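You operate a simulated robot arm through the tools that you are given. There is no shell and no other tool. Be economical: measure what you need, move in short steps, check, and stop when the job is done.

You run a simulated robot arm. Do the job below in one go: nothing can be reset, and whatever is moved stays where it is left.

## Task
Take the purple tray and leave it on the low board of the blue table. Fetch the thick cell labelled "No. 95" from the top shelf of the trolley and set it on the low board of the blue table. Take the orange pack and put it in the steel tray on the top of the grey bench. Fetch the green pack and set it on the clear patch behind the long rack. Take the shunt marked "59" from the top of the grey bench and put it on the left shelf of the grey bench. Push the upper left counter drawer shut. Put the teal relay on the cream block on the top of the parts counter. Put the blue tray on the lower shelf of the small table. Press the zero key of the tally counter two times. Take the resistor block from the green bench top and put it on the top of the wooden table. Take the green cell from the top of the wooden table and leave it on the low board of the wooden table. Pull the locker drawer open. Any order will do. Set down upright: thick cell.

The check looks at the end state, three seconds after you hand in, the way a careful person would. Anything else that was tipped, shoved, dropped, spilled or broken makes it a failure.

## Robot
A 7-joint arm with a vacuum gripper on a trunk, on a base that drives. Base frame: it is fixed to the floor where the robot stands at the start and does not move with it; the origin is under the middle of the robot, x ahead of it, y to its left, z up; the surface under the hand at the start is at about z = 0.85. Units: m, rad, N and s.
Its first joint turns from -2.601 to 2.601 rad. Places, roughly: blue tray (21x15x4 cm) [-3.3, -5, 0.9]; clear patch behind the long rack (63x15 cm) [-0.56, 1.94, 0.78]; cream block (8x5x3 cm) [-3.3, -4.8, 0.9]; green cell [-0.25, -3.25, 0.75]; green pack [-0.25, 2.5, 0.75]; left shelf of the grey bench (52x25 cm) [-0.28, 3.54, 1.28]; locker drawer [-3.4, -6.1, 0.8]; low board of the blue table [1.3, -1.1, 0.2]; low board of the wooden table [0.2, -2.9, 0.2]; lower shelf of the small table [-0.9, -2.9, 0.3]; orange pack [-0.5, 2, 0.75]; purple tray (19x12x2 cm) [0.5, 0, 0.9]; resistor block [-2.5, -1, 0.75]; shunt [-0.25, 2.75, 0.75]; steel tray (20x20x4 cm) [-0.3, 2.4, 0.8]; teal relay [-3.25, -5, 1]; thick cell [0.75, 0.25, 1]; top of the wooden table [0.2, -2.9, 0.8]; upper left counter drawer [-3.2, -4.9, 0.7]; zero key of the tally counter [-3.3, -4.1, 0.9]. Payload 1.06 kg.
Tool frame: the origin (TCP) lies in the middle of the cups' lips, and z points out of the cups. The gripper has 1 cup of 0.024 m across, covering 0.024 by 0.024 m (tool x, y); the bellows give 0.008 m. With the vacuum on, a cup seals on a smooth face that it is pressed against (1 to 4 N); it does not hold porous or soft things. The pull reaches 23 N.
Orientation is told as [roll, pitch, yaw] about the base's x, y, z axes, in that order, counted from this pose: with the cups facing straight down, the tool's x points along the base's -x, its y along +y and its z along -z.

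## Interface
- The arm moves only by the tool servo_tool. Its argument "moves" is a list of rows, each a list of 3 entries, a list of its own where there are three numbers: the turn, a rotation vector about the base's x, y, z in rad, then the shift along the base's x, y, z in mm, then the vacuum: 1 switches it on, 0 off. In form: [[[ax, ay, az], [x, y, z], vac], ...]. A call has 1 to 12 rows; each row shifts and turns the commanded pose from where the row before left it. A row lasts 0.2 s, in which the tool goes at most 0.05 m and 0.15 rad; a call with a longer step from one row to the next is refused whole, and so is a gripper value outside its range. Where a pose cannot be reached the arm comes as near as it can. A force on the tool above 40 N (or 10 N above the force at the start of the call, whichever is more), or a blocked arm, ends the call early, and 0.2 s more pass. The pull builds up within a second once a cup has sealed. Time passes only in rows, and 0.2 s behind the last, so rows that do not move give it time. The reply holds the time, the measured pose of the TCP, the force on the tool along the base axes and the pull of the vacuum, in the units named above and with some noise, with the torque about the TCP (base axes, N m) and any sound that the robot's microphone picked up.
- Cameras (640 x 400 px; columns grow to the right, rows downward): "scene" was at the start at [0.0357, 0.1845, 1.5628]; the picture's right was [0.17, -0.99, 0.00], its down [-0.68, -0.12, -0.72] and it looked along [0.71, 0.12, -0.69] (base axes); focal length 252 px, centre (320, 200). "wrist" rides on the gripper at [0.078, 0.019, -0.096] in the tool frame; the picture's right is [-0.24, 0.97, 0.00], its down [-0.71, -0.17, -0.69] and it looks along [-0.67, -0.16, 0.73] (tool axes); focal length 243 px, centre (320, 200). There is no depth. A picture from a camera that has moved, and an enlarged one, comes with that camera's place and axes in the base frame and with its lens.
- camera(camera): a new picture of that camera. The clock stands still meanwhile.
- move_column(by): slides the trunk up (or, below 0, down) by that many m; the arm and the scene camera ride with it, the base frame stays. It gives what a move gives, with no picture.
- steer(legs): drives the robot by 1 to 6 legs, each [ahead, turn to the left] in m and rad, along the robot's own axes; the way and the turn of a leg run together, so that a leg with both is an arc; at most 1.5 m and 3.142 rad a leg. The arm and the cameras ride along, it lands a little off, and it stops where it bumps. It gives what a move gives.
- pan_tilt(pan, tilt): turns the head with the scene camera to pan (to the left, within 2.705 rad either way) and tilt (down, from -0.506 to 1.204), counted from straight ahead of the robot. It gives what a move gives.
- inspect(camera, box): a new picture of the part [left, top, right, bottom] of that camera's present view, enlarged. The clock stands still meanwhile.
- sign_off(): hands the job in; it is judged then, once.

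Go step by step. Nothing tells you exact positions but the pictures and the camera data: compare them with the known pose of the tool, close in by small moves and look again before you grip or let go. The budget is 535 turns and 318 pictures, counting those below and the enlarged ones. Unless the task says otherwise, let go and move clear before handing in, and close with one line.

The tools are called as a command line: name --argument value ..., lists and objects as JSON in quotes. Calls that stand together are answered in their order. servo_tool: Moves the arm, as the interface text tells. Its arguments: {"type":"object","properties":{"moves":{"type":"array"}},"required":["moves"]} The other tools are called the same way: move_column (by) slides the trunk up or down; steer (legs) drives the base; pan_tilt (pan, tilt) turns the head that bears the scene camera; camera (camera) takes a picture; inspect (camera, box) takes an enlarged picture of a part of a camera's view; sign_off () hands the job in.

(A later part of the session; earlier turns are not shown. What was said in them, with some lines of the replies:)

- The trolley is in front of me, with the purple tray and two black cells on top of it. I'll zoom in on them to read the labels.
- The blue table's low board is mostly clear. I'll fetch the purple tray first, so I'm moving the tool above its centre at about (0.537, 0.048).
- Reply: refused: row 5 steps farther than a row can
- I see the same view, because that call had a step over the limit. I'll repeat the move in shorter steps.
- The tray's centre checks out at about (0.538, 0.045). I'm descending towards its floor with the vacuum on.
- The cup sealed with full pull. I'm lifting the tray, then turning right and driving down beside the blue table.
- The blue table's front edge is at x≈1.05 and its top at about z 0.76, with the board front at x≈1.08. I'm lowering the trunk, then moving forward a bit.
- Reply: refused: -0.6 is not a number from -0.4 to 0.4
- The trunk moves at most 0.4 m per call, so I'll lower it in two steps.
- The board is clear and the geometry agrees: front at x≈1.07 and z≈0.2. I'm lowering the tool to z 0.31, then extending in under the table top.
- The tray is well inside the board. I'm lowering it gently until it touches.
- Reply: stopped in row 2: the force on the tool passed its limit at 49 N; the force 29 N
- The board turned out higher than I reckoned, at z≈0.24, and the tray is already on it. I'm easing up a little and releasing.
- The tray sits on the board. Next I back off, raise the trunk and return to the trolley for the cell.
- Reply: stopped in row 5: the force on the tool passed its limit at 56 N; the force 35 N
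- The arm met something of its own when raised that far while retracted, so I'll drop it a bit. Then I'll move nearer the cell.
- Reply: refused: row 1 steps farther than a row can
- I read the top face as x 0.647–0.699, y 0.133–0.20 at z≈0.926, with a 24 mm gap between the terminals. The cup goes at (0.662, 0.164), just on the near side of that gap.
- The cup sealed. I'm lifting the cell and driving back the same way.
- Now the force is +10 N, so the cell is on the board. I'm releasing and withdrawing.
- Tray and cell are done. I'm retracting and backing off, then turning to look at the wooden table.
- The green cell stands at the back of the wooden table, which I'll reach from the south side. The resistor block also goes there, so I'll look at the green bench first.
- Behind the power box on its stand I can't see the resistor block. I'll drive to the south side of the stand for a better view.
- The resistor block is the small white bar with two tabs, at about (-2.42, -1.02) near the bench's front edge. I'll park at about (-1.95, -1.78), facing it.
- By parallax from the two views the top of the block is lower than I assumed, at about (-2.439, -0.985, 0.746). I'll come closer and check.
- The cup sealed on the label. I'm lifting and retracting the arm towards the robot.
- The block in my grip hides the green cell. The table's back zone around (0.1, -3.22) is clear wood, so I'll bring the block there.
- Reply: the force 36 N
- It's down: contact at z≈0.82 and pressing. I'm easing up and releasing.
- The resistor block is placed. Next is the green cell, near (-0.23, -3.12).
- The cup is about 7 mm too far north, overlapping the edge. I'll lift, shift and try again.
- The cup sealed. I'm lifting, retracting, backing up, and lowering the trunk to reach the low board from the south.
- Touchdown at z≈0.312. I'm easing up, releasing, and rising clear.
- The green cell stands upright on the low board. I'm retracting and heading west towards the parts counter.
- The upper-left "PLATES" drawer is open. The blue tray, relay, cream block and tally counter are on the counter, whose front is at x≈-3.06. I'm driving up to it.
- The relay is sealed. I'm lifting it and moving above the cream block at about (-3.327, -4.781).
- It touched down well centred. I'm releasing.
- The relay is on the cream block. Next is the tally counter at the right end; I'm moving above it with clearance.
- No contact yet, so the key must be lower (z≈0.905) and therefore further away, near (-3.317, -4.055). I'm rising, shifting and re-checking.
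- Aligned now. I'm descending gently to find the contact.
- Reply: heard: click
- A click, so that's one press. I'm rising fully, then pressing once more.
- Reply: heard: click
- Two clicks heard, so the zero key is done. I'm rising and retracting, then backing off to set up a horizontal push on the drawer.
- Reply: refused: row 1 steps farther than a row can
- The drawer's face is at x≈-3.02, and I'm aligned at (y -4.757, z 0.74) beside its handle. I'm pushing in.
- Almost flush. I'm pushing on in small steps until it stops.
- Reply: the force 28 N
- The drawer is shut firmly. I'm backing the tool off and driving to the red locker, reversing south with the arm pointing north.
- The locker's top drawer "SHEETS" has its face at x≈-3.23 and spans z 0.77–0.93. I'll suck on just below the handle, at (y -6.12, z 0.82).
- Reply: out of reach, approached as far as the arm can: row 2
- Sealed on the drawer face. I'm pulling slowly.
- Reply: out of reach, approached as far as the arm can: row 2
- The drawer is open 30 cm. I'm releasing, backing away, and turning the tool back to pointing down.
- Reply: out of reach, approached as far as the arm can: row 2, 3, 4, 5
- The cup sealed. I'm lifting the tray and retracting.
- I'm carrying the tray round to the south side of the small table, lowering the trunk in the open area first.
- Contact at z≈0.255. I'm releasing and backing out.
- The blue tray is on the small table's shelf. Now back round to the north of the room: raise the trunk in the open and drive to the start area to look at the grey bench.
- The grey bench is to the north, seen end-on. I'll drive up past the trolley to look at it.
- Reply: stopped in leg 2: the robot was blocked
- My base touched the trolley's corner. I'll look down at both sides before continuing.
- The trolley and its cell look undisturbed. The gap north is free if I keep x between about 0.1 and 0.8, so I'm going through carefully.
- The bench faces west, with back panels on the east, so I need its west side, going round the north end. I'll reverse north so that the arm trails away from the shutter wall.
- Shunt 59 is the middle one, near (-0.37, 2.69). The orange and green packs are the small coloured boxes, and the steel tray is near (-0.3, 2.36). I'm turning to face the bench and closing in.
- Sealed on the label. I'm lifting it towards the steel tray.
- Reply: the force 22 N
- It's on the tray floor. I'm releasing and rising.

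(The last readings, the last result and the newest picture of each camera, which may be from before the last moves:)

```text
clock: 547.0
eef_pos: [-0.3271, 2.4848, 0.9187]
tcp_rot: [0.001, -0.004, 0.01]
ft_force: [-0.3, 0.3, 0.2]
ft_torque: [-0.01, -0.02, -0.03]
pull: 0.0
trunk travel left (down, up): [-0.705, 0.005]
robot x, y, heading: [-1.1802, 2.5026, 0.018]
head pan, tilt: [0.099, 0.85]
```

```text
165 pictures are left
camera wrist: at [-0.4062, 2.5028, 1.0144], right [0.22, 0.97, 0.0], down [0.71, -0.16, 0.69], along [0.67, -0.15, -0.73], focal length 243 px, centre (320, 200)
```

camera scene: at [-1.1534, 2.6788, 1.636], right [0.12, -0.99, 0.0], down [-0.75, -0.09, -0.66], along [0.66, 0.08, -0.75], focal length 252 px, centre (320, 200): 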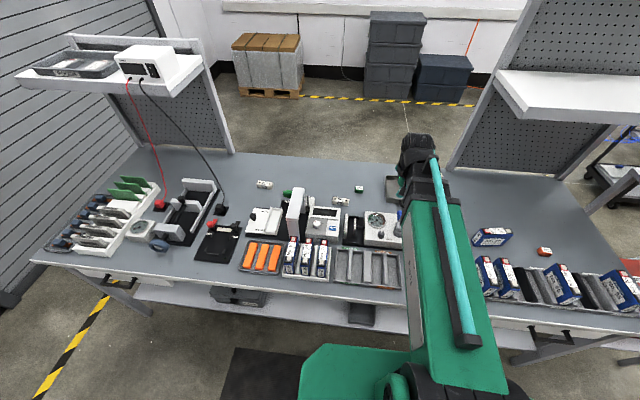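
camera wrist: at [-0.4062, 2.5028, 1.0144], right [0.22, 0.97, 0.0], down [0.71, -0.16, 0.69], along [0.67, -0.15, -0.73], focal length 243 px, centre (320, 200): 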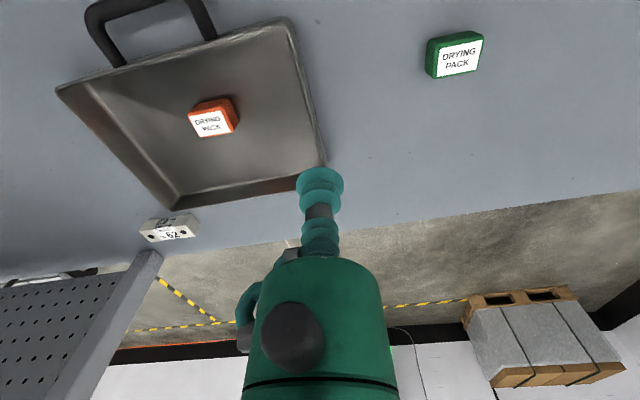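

servo_tool --moves '[[[0, 0, 0], [-5, 38, -20], 0], [[0, 0, 0], [-4, 38, -20], 0], [[0, 0, 0], [-3, 36, -25], 0], [[0, 0, 0], [0, 0, -12], 0], [[0, 0, 0], [0, 0, 0], 0]]'

inspect --camera "wrist" --box '[220, 80, 420, 205]'

```text
clock: 548.2
eef_pos: [-0.3394, 2.5948, 0.8412]
tcp_rot: [0.0, -0.003, 0.011]
ft_force: [0.2, 0.3, 0.2]
ft_torque: [-0.01, -0.01, 0.0]
pull: 0.0
trunk travel left (down, up): [-0.705, 0.005]
robot x, y, heading: [-1.183, 2.4996, 0.023]
head pan, tilt: [0.099, 0.85]
```

```text
3.20 times, centred on (320, 142) of wrist
camera zoom: at [-0.4183, 2.6145, 0.9366], right [0.22, 0.97, 0.0], down [0.71, -0.16, 0.69], along [0.67, -0.15, -0.73], focal length 776 px, centre (320, 384)
```

zoom: 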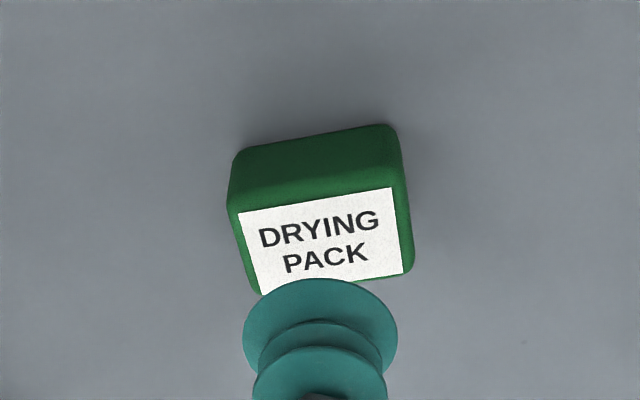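

servo_tool --moves '[[[0, 0, 0], [7, 1, -20], 0], [[0, 0, 0], [0, 0, 0], 0]]'

inspect --camera "wrist" --box '[220, 80, 420, 205]'

```text
clock: 548.8
eef_pos: [-0.3337, 2.5954, 0.8203]
tcp_rot: [0.001, -0.005, 0.012]
ft_force: [-0.6, -0.2, 0.4]
ft_torque: [0.0, 0.0, 0.02]
pull: 0.0
trunk travel left (down, up): [-0.705, 0.005]
robot x, y, heading: [-1.1823, 2.5008, 0.022]
head pan, tilt: [0.099, 0.85]
```

```text
3.20 times, centred on (320, 142) of wrist
camera zoom: at [-0.4115, 2.6144, 0.9158], right [0.22, 0.97, 0.0], down [0.71, -0.16, 0.69], along [0.67, -0.15, -0.73], focal length 776 px, centre (320, 384)
```

zoom: 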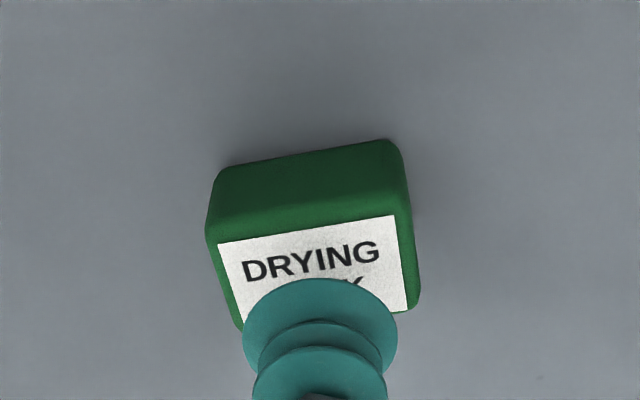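

servo_tool --moves '[[[0, 0, 0], [2, 0, -12], 1], [[0, 0, 0], [0, 0, -5], 1], [[0, 0, 0], [0, 0, -3], 1], [[0, 0, 0], [0, 0, -2], 1], [[0, 0, 0], [0, 0, 0], 1]]'

```text
clock: 550.0
eef_pos: [-0.3309, 2.5952, 0.8009]
tcp_rot: [-0.001, -0.004, 0.013]
ft_force: [4.8, 0.2, 17.3]
ft_torque: [0.0, 0.05, -0.02]
pull: 22.4
trunk travel left (down, up): [-0.705, 0.005]
robot x, y, heading: [-1.186, 2.4957, 0.02]
head pan, tilt: [0.099, 0.85]
```

Sealed. I'm carrying the green pack to the clear patch behind the rack.

servo_tool --moves '[[[0, 0, 0], [0, 0, 10], 1], [[0, 0, 0], [0, 0, 30], 1], [[0, 0, 0], [0, 0, 45], 1], [[0, 0, 0], [0, 0, 45], 1], [[0, 0, 0], [0, -25, 40], 1], [[0, 0, 0], [-15, -45, 0], 1], [[0, 0, 0], [-15, -45, 0], 1], [[0, 0, 0], [-20, -45, 0], 1], [[0, 0, 0], [-20, -45, 0], 1], [[0, 0, 0], [-20, -45, 0], 1], [[0, 0, 0], [-20, -45, 0], 1], [[0, 0, 0], [-20, -45, 0], 1]]'

servo_tool --moves '[[[0, 0, 0], [-20, -45, 0], 1], [[0, 0, 0], [-20, -45, 0], 1], [[0, 0, 0], [-20, -45, 0], 1], [[0, 0, 0], [-20, -45, 0], 1], [[0, 0, 0], [-20, -45, 0], 1], [[0, 0, 0], [-5, -45, 0], 1], [[0, 0, 0], [0, -45, 0], 1], [[0, 0, 0], [0, -45, 0], 1], [[0, 0, 0], [0, -40, 0], 1], [[0, 0, 0], [0, 0, -30], 1], [[0, 0, 0], [0, 0, 0], 1]]'

camera --camera "wrist"

camera --camera "scene"

```text
clock: 552.6
eef_pos: [-0.4607, 2.256, 0.9702]
tcp_rot: [0.0, -0.003, 0.013]
ft_force: [0.6, 0.4, -1.0]
ft_torque: [0.0, 0.01, 0.0]
pull: 22.9
trunk travel left (down, up): [-0.705, 0.005]
robot x, y, heading: [-1.1801, 2.5006, 0.025]
head pan, tilt: [0.099, 0.85]
```

```text
clock: 555.0
eef_pos: [-0.5654, 1.8551, 0.9392]
tcp_rot: [0.0, -0.005, 0.013]
ft_force: [1.1, 0.1, 0.6]
ft_torque: [-0.02, 0.02, -0.03]
pull: 23.0
trunk travel left (down, up): [-0.705, 0.005]
robot x, y, heading: [-1.1811, 2.4982, 0.021]
head pan, tilt: [0.099, 0.85]
```

```text
162 pictures are left
camera wrist: at [-0.6449, 1.8729, 1.0336], right [0.22, 0.97, 0.0], down [0.71, -0.16, 0.69], along [0.67, -0.15, -0.73], focal length 243 px, centre (320, 200)
```

wrist: 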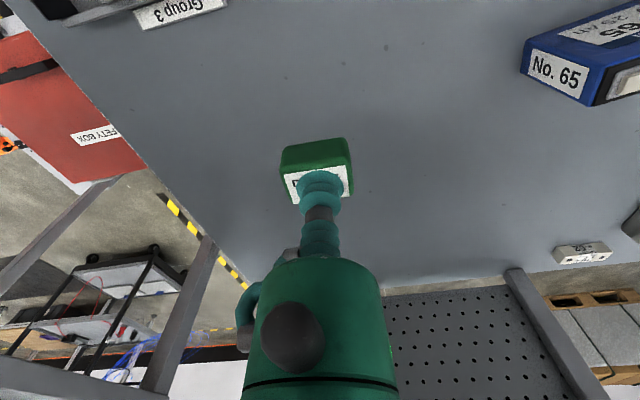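

```text
161 pictures are left
camera scene: at [-1.1534, 2.6787, 1.636], right [0.12, -0.99, 0.0], down [-0.75, -0.09, -0.66], along [0.66, 0.08, -0.75], focal length 252 px, centre (320, 200)
```

scene: 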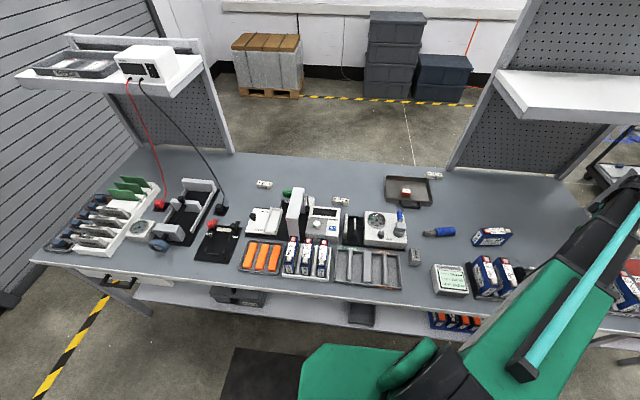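

servo_tool --moves '[[[0, 0, 0], [5, 10, -40], 1], [[0, 0, 0], [0, 0, -40], 1], [[0, 0, 0], [0, 0, -35], 1], [[0, 0, 0], [0, 0, -12], 1], [[0, 0, 0], [0, 0, -5], 1], [[0, 0, 0], [0, 0, 0], 1]]'

```text
clock: 556.4
eef_pos: [-0.5609, 1.863, 0.8069]
tcp_rot: [0.0, -0.005, 0.013]
ft_force: [-0.5, 0.7, -0.2]
ft_torque: [0.03, 0.01, -0.02]
pull: 22.8
trunk travel left (down, up): [-0.705, 0.005]
robot x, y, heading: [-1.1834, 2.5033, 0.021]
head pan, tilt: [0.099, 0.85]
```

servo_tool --moves '[[[0, 0, 0], [0, 0, -3], 1], [[0, 0, 0], [0, 0, -3], 1], [[0, 0, 0], [0, 0, -2], 1], [[0, 0, 0], [0, 0, 0], 1]]'

```text
clock: 557.4
eef_pos: [-0.5613, 1.8644, 0.8006]
tcp_rot: [-0.002, -0.005, 0.011]
ft_force: [3.5, -6.1, 17.7]
ft_torque: [-0.02, 0.03, 0.0]
pull: 23.5
trunk travel left (down, up): [-0.705, 0.005]
robot x, y, heading: [-1.1827, 2.4983, 0.022]
head pan, tilt: [0.099, 0.85]
```

Down. I'm releasing and rising.

servo_tool --moves '[[[0, 0, 0], [0, 0, 2], 0], [[0, 0, 0], [0, 0, 0], 0], [[0, 0, 0], [0, 0, 0], 0], [[0, 0, 0], [0, 0, 0], 0], [[0, 0, 0], [0, 0, 8], 0], [[0, 0, 0], [0, 0, 30], 0], [[0, 0, 0], [0, 0, 45], 0], [[0, 0, 0], [0, 0, 45], 0], [[0, 0, 0], [0, 30, 30], 0]]'

camera --camera "wrist"

```text
clock: 559.4
eef_pos: [-0.562, 1.8972, 0.9598]
tcp_rot: [0.0, -0.003, 0.013]
ft_force: [0.0, 0.2, -0.3]
ft_torque: [0.03, -0.01, 0.02]
pull: 0.1
trunk travel left (down, up): [-0.705, 0.005]
robot x, y, heading: [-1.1812, 2.5011, 0.022]
head pan, tilt: [0.099, 0.85]
```

```text
160 pictures are left
camera wrist: at [-0.6412, 1.9158, 1.0542], right [0.22, 0.97, 0.0], down [0.71, -0.16, 0.69], along [0.67, -0.15, -0.73], focal length 243 px, centre (320, 200)
```

wrist: 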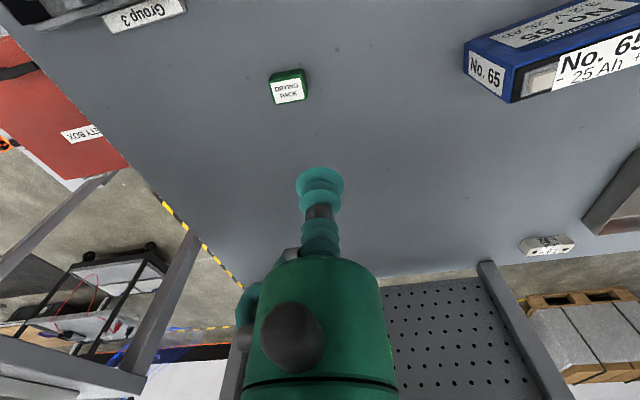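

The green pack is on the patch. Next is shunt 59, near (-0.42, 2.674).

servo_tool --moves '[[[0, 0, 0], [0, 40, 20], 0], [[0, 0, 0], [0, 45, 10], 0], [[0, 0, 0], [0, 45, 0], 0], [[0, 0, 0], [0, 45, 0], 0], [[0, 0, 0], [0, 45, 0], 0], [[0, 0, 0], [0, 45, 0], 0], [[0, 0, 0], [0, 45, 0], 0], [[0, 0, 0], [0, 45, 0], 0], [[0, 0, 0], [10, 45, 0], 0], [[0, 0, 0], [15, 45, 0], 0], [[0, 0, 0], [20, 45, 0], 0], [[0, 0, 0], [20, 45, 0], 0]]'

servo_tool --moves '[[[0, 0, 0], [20, 45, 0], 0], [[0, 0, 0], [20, 45, 0], 0], [[0, 0, 0], [15, 45, 0], 0], [[0, 0, 0], [0, 45, 0], 0], [[0, 0, 0], [0, 45, 0], 0], [[0, 0, 0], [0, 20, 0], 0], [[0, 0, 0], [0, 0, -45], 0], [[0, 0, 0], [0, 0, -30], 0], [[0, 0, 0], [0, 0, 0], 0]]'

camera --camera "wrist"

```text
clock: 562.0
eef_pos: [-0.4964, 2.4308, 0.9909]
tcp_rot: [0.002, -0.002, 0.011]
ft_force: [-0.5, -0.6, -0.6]
ft_torque: [-0.02, -0.01, 0.01]
pull: 0.0
trunk travel left (down, up): [-0.705, 0.005]
robot x, y, heading: [-1.1794, 2.4987, 0.021]
head pan, tilt: [0.099, 0.85]
```

```text
clock: 564.0
eef_pos: [-0.4417, 2.6761, 0.918]
tcp_rot: [0.001, -0.004, 0.012]
ft_force: [0.0, 0.8, 0.1]
ft_torque: [-0.01, 0.04, 0.0]
pull: 0.0
trunk travel left (down, up): [-0.705, 0.005]
robot x, y, heading: [-1.1811, 2.5004, 0.017]
head pan, tilt: [0.099, 0.85]
```

```text
159 pictures are left
camera wrist: at [-0.5197, 2.6966, 1.0127], right [0.22, 0.97, 0.0], down [0.71, -0.16, 0.69], along [0.67, -0.15, -0.73], focal length 243 px, centre (320, 200)
```

wrist: 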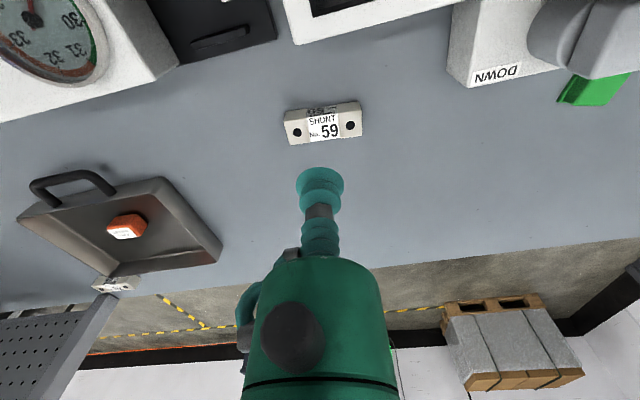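

servo_tool --moves '[[[0, 0, 0], [14, 0, -40], 0], [[0, 0, 0], [14, 0, -35], 0], [[0, 0, 0], [0, 0, 0], 0]]'

inspect --camera "wrist" --box '[220, 80, 420, 205]'

```text
clock: 564.8
eef_pos: [-0.4129, 2.6765, 0.8402]
tcp_rot: [0.0, -0.003, 0.012]
ft_force: [0.4, 0.3, -0.1]
ft_torque: [-0.03, 0.0, 0.03]
pull: 0.1
trunk travel left (down, up): [-0.705, 0.005]
robot x, y, heading: [-1.1805, 2.4972, 0.013]
head pan, tilt: [0.099, 0.85]
```

```text
3.20 times, centred on (320, 142) of wrist
camera zoom: at [-0.4909, 2.6952, 0.9351], right [0.22, 0.97, 0.0], down [0.71, -0.16, 0.69], along [0.67, -0.15, -0.73], focal length 776 px, centre (320, 384)
```

zoom: 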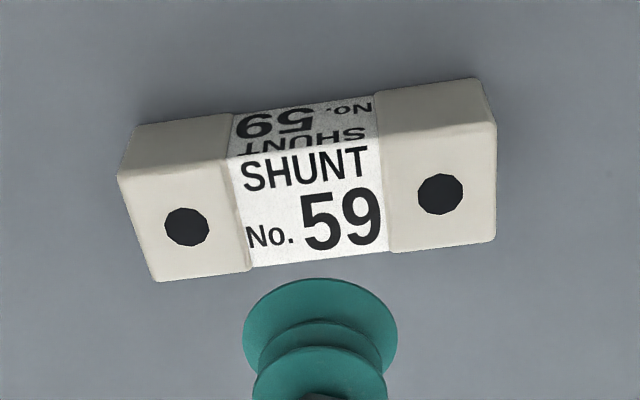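

servo_tool --moves '[[[0, 0, 0], [0, 1, -22], 0], [[0, 0, 0], [0, 0, 0], 0]]'

inspect --camera "wrist" --box '[220, 100, 420, 225]'

```text
clock: 565.4
eef_pos: [-0.4129, 2.6771, 0.8168]
tcp_rot: [0.0, -0.003, 0.011]
ft_force: [-0.2, 0.1, -0.4]
ft_torque: [-0.02, 0.0, -0.01]
pull: 0.1
trunk travel left (down, up): [-0.705, 0.005]
robot x, y, heading: [-1.1841, 2.4968, 0.019]
head pan, tilt: [0.099, 0.85]
```

```text
3.20 times, centred on (320, 162) of wrist
camera zoom: at [-0.4911, 2.6962, 0.9121], right [0.22, 0.97, 0.0], down [0.71, -0.16, 0.69], along [0.67, -0.15, -0.73], focal length 776 px, centre (320, 320)
```

zoom: 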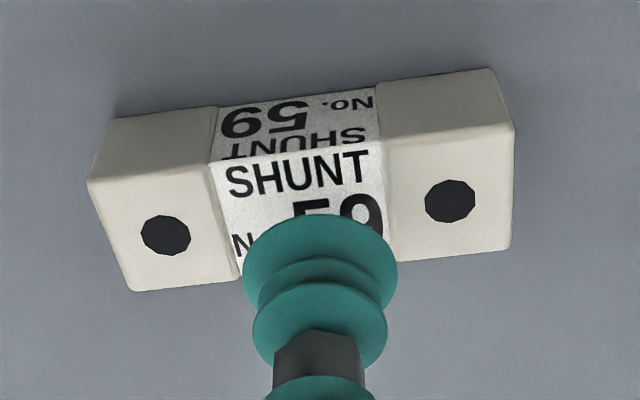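

servo_tool --moves '[[[0, 0, 0], [0, 0, -10], 1], [[0, 0, 0], [0, 0, -5], 1], [[0, 0, 0], [0, 0, -3], 1], [[0, 0, 0], [0, 0, 0], 1], [[0, 0, 0], [0, 0, 0], 1]]'

```text
clock: 566.6
eef_pos: [-0.4132, 2.6763, 0.8013]
tcp_rot: [0.001, -0.004, 0.013]
ft_force: [5.8, 1.7, 15.4]
ft_torque: [0.0, 0.05, -0.04]
pull: 22.9
trunk travel left (down, up): [-0.705, 0.005]
robot x, y, heading: [-1.1837, 2.5009, 0.024]
head pan, tilt: [0.099, 0.85]
```

Sealed. I'm lifting, retracting, and moving the base north to face the left shelf.

servo_tool --moves '[[[0, 0, 0], [0, 0, 10], 1], [[0, 0, 0], [0, 0, 30], 1], [[0, 0, 0], [0, 0, 45], 1], [[0, 0, 0], [0, 0, 45], 1], [[0, 0, 0], [0, 0, 45], 1], [[0, 0, 0], [0, -10, 45], 1], [[0, 0, 0], [-20, -30, 20], 1], [[0, 0, 0], [-35, -30, 10], 1], [[0, 0, 0], [-35, -30, 10], 1], [[0, 0, 0], [-35, -30, 10], 1], [[0, 0, 0], [0, 0, 0], 1]]'

camera --camera "wrist"

pan_tilt --pan 0.9 --tilt 0.35

camera --camera "scene"

```text
clock: 569.0
eef_pos: [-0.538, 2.5496, 1.0708]
tcp_rot: [-0.001, -0.004, 0.014]
ft_force: [-0.1, 0.4, -2.1]
ft_torque: [0.05, 0.01, 0.0]
pull: 22.9
trunk travel left (down, up): [-0.705, 0.005]
robot x, y, heading: [-1.1845, 2.5013, 0.019]
head pan, tilt: [0.099, 0.85]
```

```text
156 pictures are left
camera wrist: at [-0.6161, 2.568, 1.166], right [0.22, 0.97, 0.0], down [0.71, -0.16, 0.69], along [0.67, -0.15, -0.73], focal length 243 px, centre (320, 200)
```

wrist: 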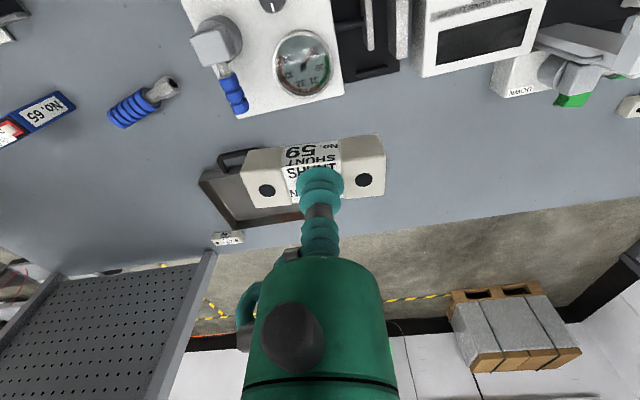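

```text
clock: 570.1
eef_pos: [-0.5383, 2.549, 1.0703]
tcp_rot: [-0.001, -0.002, 0.011]
ft_force: [0.1, -0.5, -2.5]
ft_torque: [0.0, -0.02, 0.02]
pull: 22.6
trunk travel left (down, up): [-0.705, 0.005]
robot x, y, heading: [-1.1819, 2.4977, 0.019]
head pan, tilt: [0.901, 0.351]
```

```text
155 pictures are left
camera scene: at [-1.1745, 2.7435, 1.6796], right [0.8, -0.61, 0.0], down [-0.21, -0.27, -0.94], along [0.57, 0.75, -0.34], focal length 252 px, centre (320, 200)
```

scene: 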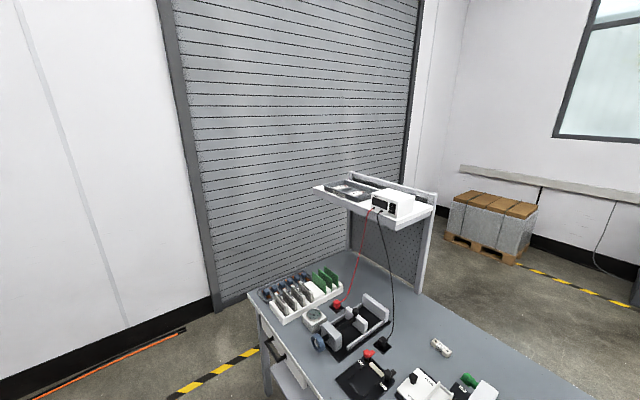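

inspect --camera "scene" --box '[300, 160, 450, 254]'

```text
4.26 times, centred on (375, 207) of scene
camera zoom: at [-1.1745, 2.7435, 1.6796], right [0.8, -0.61, 0.0], down [-0.21, -0.27, -0.94], along [0.57, 0.75, -0.34], focal length 1072 px, centre (86, 170)
```

zoom: 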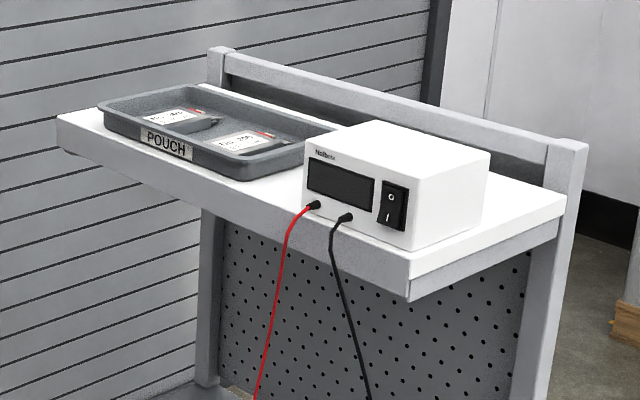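

The shelf has an 11 cm gap between the power supply and the pouch tray, around y≈3.445. Wires hang in front of it, so I'll raise the tool high here first and only then swing over.

servo_tool --moves '[[[0, 0, 0], [30, 0, 20], 1], [[0, 0, 0], [30, 0, 30], 1], [[0, 0, 0], [30, 0, 30], 1], [[0, 0, 0], [30, 0, 30], 1], [[0, 0, 0], [10, 0, 40], 1], [[0, 0, 0], [0, 0, 40], 1], [[0, 0, 0], [0, 0, 40], 1], [[0, 0, 0], [0, 0, 40], 1], [[0, 0, 0], [0, 0, 40], 1], [[0, 0, 0], [0, 0, 40], 1], [[0, 0, 0], [0, 0, 0], 1]]'

camera --camera "scene"

```text
clock: 572.0
eef_pos: [-0.4062, 2.5452, 1.3541]
tcp_rot: [0.0, -0.018, 0.011]
ft_force: [8.5, 1.0, -15.9]
ft_torque: [-0.17, -0.31, -0.12]
pull: 23.1
out of reach, approached as far as the arm can: row 9
trunk travel left (down, up): [-0.705, 0.005]
robot x, y, heading: [-1.1817, 2.5033, 0.02]
head pan, tilt: [0.901, 0.351]
stopped in row 9: the force on the tool passed its limit at 67 N (the readings are from after the stop); the commanded pose is now the measured one
```

```text
153 pictures are left
camera scene: at [-1.1744, 2.7435, 1.6796], right [0.8, -0.61, 0.0], down [-0.21, -0.27, -0.94], along [0.57, 0.75, -0.34], focal length 252 px, centre (320, 200)
```

scene: 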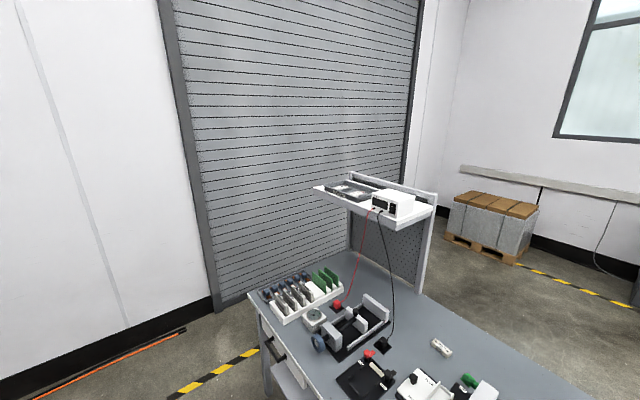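

I hit the arm's height limit at this reach; longer reach allows more height. I'm easing down a little and turning the tool by -90° so the shunt lies lengthwise into the gap.

servo_tool --moves '[[[0, 0.018, 0], [0, 0, -15], 1], [[0, 0, -0.14], [10, 0, 0], 1], [[0, 0, -0.14], [0, 0, 0], 1], [[0, 0, -0.14], [0, 0, 0], 1], [[0, 0, -0.14], [0, 0, 0], 1], [[0, 0, -0.14], [0, 0, 0], 1], [[0, 0, -0.14], [0, 0, 0], 1], [[0, 0, -0.14], [0, 0, 0], 1], [[0, 0, -0.14], [0, 0, 0], 1], [[0, 0, -0.14], [0, 0, 0], 1], [[0, 0, -0.14], [0, 0, 0], 1], [[0, 0, -0.14], [0, 0, 0], 1]]'

camera --camera "wrist"

```text
clock: 574.6
eef_pos: [-0.3976, 2.5452, 1.3403]
tcp_rot: [-0.001, 0.0, -1.529]
ft_force: [0.4, -0.2, -1.6]
ft_torque: [0.0, 0.01, 0.0]
pull: 22.9
trunk travel left (down, up): [-0.705, 0.005]
robot x, y, heading: [-1.1788, 2.4972, 0.021]
head pan, tilt: [0.901, 0.351]
```

```text
152 pictures are left
camera wrist: at [-0.3808, 2.6251, 1.435], right [0.98, -0.2, 0.0], down [-0.14, -0.71, 0.68], along [-0.13, -0.67, -0.73], focal length 243 px, centre (320, 200)
```

wrist: 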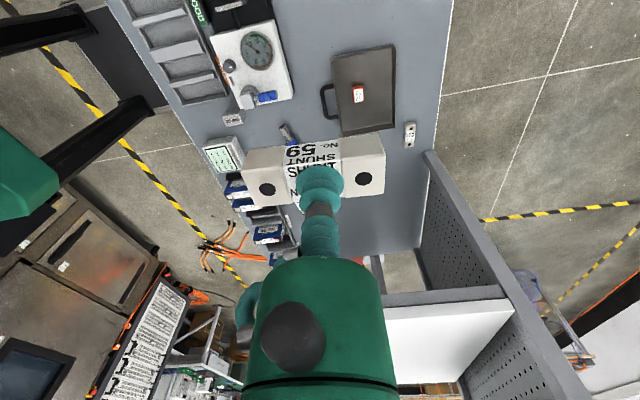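

steer --legs '[[0, 1.67], [0.905, 0], [0, -1.685]]'

pan_tilt --pan 0.0 --tilt 0.45

camera --camera "scene"

camera --camera "wrist"

```text
clock: 587.6
eef_pos: [-0.5091, 3.413, 1.3386]
tcp_rot: [-0.001, 0.002, -1.566]
ft_force: [-0.2, -0.7, -2.8]
ft_torque: [0.02, 0.0, -0.02]
pull: 22.8
trunk travel left (down, up): [-0.705, 0.005]
robot x, y, heading: [-1.2929, 3.3949, -0.015]
head pan, tilt: [0.901, 0.351]
```

```text
clock: 588.8
eef_pos: [-0.5096, 3.4137, 1.3403]
tcp_rot: [-0.001, 0.0, -1.568]
ft_force: [0.4, 1.0, -1.7]
ft_torque: [-0.01, 0.02, -0.01]
pull: 22.8
trunk travel left (down, up): [-0.705, 0.005]
robot x, y, heading: [-1.2956, 3.3995, -0.013]
head pan, tilt: [0.0, 0.45]
```

```text
151 pictures are left
camera scene: at [-1.2463, 3.5653, 1.6704], right [-0.02, -1.0, 0.0], down [-0.44, 0.01, -0.9], along [0.9, -0.01, -0.44], focal length 252 px, centre (320, 200)
```

scene: 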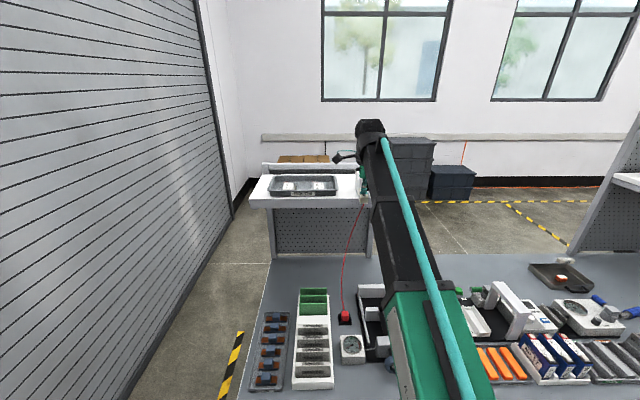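

```text
150 pictures are left
camera wrist: at [-0.4905, 3.4919, 1.435], right [0.97, -0.23, 0.0], down [-0.17, -0.71, 0.68], along [-0.16, -0.67, -0.73], focal length 243 px, centre (320, 200)
```

wrist: 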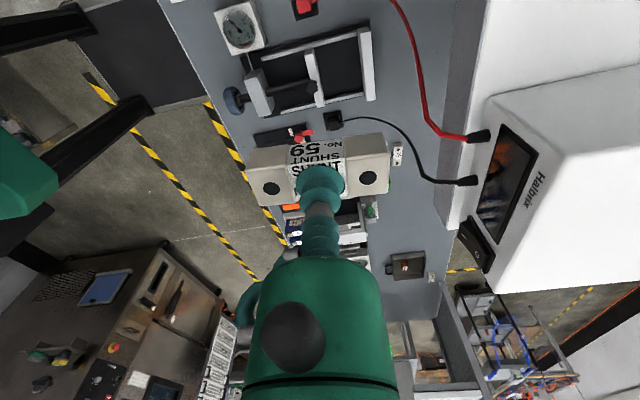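

The supply's left side is at y≈3.41 and the tray's edge at 3.50, so I'm aiming for the gap centre at y 3.456. I'll extend over the shelf at z≈1.35.

servo_tool --moves '[[[0, 0, 0], [0, 25, 0], 1], [[0, 0, 0], [20, 18, 5], 1], [[0, 0, 0], [40, 0, 5], 1], [[0, 0, 0], [40, 0, 0], 1], [[0, 0, 0], [40, 0, 0], 1], [[0, 0, 0], [40, 0, 0], 1], [[0, 0, 0], [10, 0, 0], 1], [[0, 0, 0], [0, 0, 0], 1]]'

camera --camera "scene"

camera --camera "wrist"

```text
clock: 590.6
eef_pos: [-0.3187, 3.4539, 1.3497]
tcp_rot: [0.0, -0.001, -1.564]
ft_force: [0.2, -0.2, -2.4]
ft_torque: [0.01, -0.01, -0.02]
pull: 23.5
trunk travel left (down, up): [-0.705, 0.005]
robot x, y, heading: [-1.2954, 3.3943, -0.012]
head pan, tilt: [0.0, 0.45]
```

```text
149 pictures are left
camera scene: at [-1.2462, 3.5653, 1.6704], right [-0.02, -1.0, 0.0], down [-0.44, 0.01, -0.9], along [0.9, -0.01, -0.44], focal length 252 px, centre (320, 200)
```

scene: 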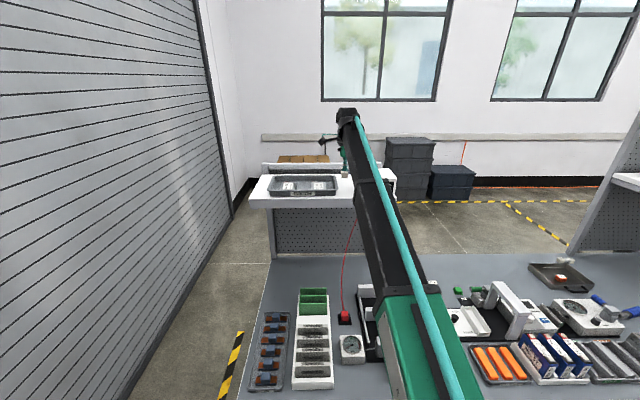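

```text
148 pictures are left
camera wrist: at [-0.3003, 3.5332, 1.4463], right [0.97, -0.23, 0.0], down [-0.17, -0.71, 0.68], along [-0.16, -0.67, -0.73], focal length 243 px, centre (320, 200)
```

wrist: 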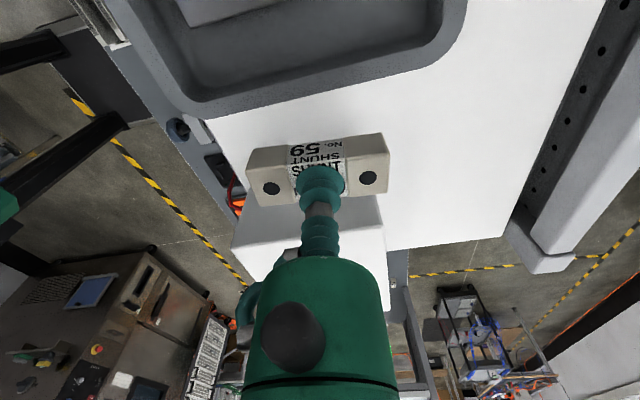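

servo_tool --moves '[[[0, 0, 0], [0, -9, -10], 1], [[0, 0, 0], [0, 0, -12], 1], [[0, 0, 0], [0, 0, 0], 1]]'

camera --camera "wrist"

```text
clock: 591.4
eef_pos: [-0.32, 3.445, 1.3279]
tcp_rot: [0.0, 0.0, -1.568]
ft_force: [-0.7, -0.1, -2.1]
ft_torque: [0.0, -0.01, 0.01]
pull: 23.5
trunk travel left (down, up): [-0.705, 0.005]
robot x, y, heading: [-1.2933, 3.3928, -0.022]
head pan, tilt: [0.0, 0.45]
```

```text
147 pictures are left
camera wrist: at [-0.3009, 3.5246, 1.4238], right [0.97, -0.23, 0.0], down [-0.17, -0.71, 0.68], along [-0.16, -0.67, -0.73], focal length 243 px, centre (320, 200)
```

wrist: 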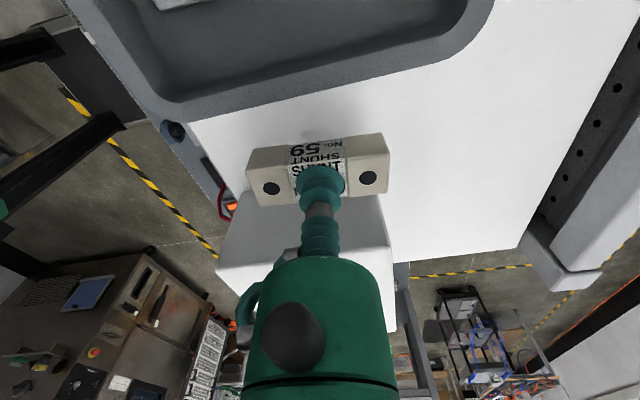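

servo_tool --moves '[[[0, 0, 0], [0, 0, -8], 1], [[0, 0, 0], [0, 0, -5], 1], [[0, 0, 0], [0, 0, -4], 1], [[0, 0, 0], [0, 0, 0], 1]]'

```text
clock: 592.4
eef_pos: [-0.3191, 3.4459, 1.3114]
tcp_rot: [0.001, -0.001, -1.566]
ft_force: [-0.6, 0.0, -3.5]
ft_torque: [0.04, 0.02, -0.02]
pull: 23.0
trunk travel left (down, up): [-0.705, 0.005]
robot x, y, heading: [-1.2989, 3.3949, -0.019]
head pan, tilt: [0.0, 0.45]
```

servo_tool --moves '[[[0, 0, 0], [0, 0, -3], 1], [[0, 0, 0], [0, 0, -3], 1], [[0, 0, 0], [0, 0, -2], 1], [[0, 0, 0], [0, 0, 0], 1]]'

```text
clock: 593.4
eef_pos: [-0.3195, 3.447, 1.3019]
tcp_rot: [0.0, 0.002, -1.565]
ft_force: [-0.1, 0.1, -2.2]
ft_torque: [-0.01, -0.01, 0.01]
pull: 22.6
trunk travel left (down, up): [-0.705, 0.005]
robot x, y, heading: [-1.2959, 3.396, -0.015]
head pan, tilt: [0.0, 0.45]
```

servo_tool --moves '[[[0, 0, 0], [0, 0, -3], 1], [[0, 0, 0], [0, 0, -2], 1], [[0, 0, 0], [0, 0, -2], 1], [[0, 0, 0], [0, 0, 0], 1]]'

camera --camera "wrist"

```text
clock: 594.4
eef_pos: [-0.3197, 3.4457, 1.2947]
tcp_rot: [0.0, 0.0, -1.566]
ft_force: [0.4, -0.9, -1.9]
ft_torque: [-0.01, 0.02, -0.01]
pull: 22.8
trunk travel left (down, up): [-0.705, 0.005]
robot x, y, heading: [-1.2985, 3.3939, -0.015]
head pan, tilt: [0.0, 0.45]
```

```text
146 pictures are left
camera wrist: at [-0.3009, 3.526, 1.3912], right [0.97, -0.23, 0.0], down [-0.17, -0.71, 0.68], along [-0.16, -0.67, -0.73], focal length 243 px, centre (320, 200)
```

wrist: 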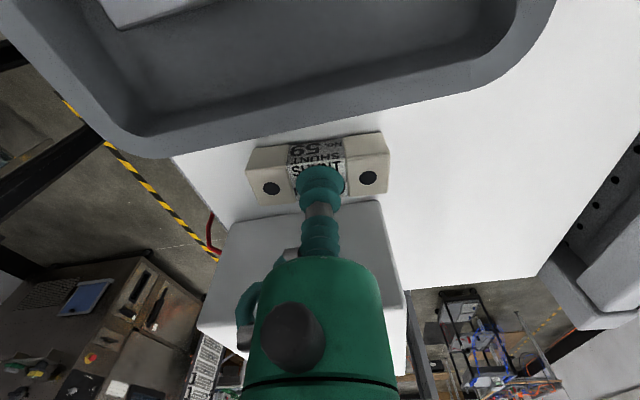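

servo_tool --moves '[[[0, 0, 0], [0, 0, -2], 1], [[0, 0, 0], [0, 0, -2], 1], [[0, 0, 0], [0, 0, -2], 1], [[0, 0, 0], [0, 0, 0], 1]]'

```text
clock: 595.4
eef_pos: [-0.3202, 3.4465, 1.2902]
tcp_rot: [0.002, -0.001, -1.565]
ft_force: [6.9, -1.5, 16.3]
ft_torque: [0.01, 0.05, -0.03]
pull: 22.8
trunk travel left (down, up): [-0.705, 0.005]
robot x, y, heading: [-1.295, 3.3949, -0.015]
head pan, tilt: [0.0, 0.45]
```

The shunt is on the shelf. I'm releasing and rising straight up, then retracting.

servo_tool --moves '[[[0, 0, 0], [0, 0, 2], 0], [[0, 0, 0], [0, 0, 0], 0], [[0, 0, 0], [0, 0, 0], 0], [[0, 0, 0], [0, 0, 0], 0], [[0, 0, 0], [0, 0, 8], 0], [[0, 0, 0], [0, 0, 25], 0], [[0, 0, 0], [0, 0, 30], 0], [[0, 0, 0], [0, 0, 10], 0], [[0, 0, 0], [0, 0, 0], 0]]'

camera --camera "wrist"

```text
clock: 597.4
eef_pos: [-0.3194, 3.4455, 1.364]
tcp_rot: [0.001, 0.0, -1.565]
ft_force: [-0.2, -0.9, -0.1]
ft_torque: [0.01, -0.01, 0.02]
pull: 0.0
trunk travel left (down, up): [-0.705, 0.005]
robot x, y, heading: [-1.2958, 3.3971, -0.016]
head pan, tilt: [0.0, 0.45]
```

```text
145 pictures are left
camera wrist: at [-0.3011, 3.5248, 1.46], right [0.97, -0.23, 0.0], down [-0.17, -0.71, 0.68], along [-0.16, -0.67, -0.73], focal length 243 px, centre (320, 200)
```

wrist: 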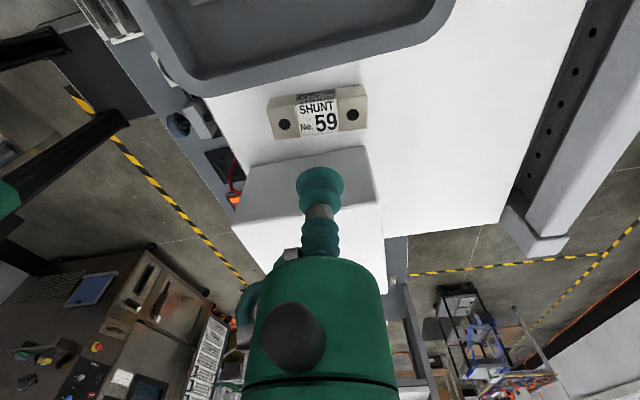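

The shunt rests neatly on the left shelf. I'm retracting the arm clear and taking a last look.

servo_tool --moves '[[[0, 0, 0], [-40, 0, 0], 0], [[0, 0, 0], [-40, 0, -5], 0], [[0, 0, 0], [-40, 0, -5], 0], [[0, 0, 0], [-40, 0, -5], 0], [[0, 0, 0], [-30, 0, -5], 0], [[0, 0, 0], [0, 0, 0], 0]]'

steer --legs '[[-0.25, 0]]'

pan_tilt --pan -0.3 --tilt 0.5

camera --camera "scene"

```text
clock: 598.8
eef_pos: [-0.5073, 3.4472, 1.3432]
tcp_rot: [-0.001, 0.0, -1.566]
ft_force: [-0.2, -0.3, -0.1]
ft_torque: [-0.01, -0.02, 0.03]
pull: 0.1
trunk travel left (down, up): [-0.705, 0.005]
robot x, y, heading: [-1.2993, 3.3961, -0.018]
head pan, tilt: [0.0, 0.45]
```

```text
clock: 600.6
eef_pos: [-0.7633, 3.45, 1.3459]
tcp_rot: [0.002, 0.0, -1.566]
ft_force: [0.3, -0.2, 0.0]
ft_torque: [-0.04, -0.01, -0.01]
pull: 0.1
trunk travel left (down, up): [-0.705, 0.005]
robot x, y, heading: [-1.5502, 3.4011, -0.024]
head pan, tilt: [0.0, 0.45]
```

```text
clock: 601.4
eef_pos: [-0.7621, 3.4513, 1.344]
tcp_rot: [0.0, 0.001, -1.565]
ft_force: [1.2, -0.5, 0.5]
ft_torque: [-0.02, 0.0, 0.0]
pull: 0.1
trunk travel left (down, up): [-0.705, 0.005]
robot x, y, heading: [-1.5502, 3.3972, -0.018]
head pan, tilt: [-0.3, 0.499]
```

```text
144 pictures are left
camera scene: at [-1.5062, 3.5427, 1.666], right [-0.31, -0.95, 0.0], down [-0.45, 0.15, -0.88], along [0.83, -0.27, -0.48], focal length 252 px, centre (320, 200)
```

scene: 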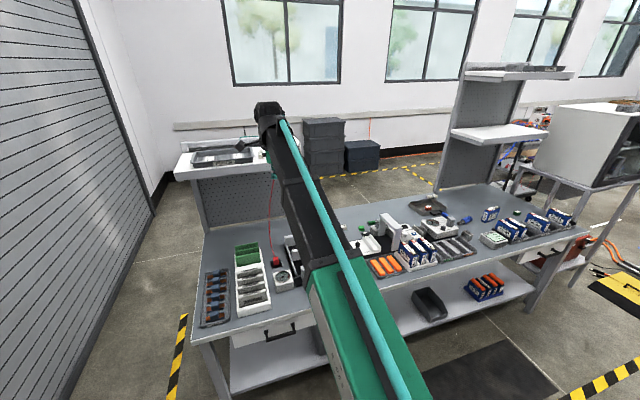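

All twelve jobs look done, everything is standing as left, and the arm is clear, so I'm handing in.

sign_off

```text
The job is handed in.
```

I did all twelve tasks and handed the job in, with the arm clear and the thick cell set down upright; on the way north the base touched the trolley's corner and stopped, and nothing on the trolley looked moved afterwards.
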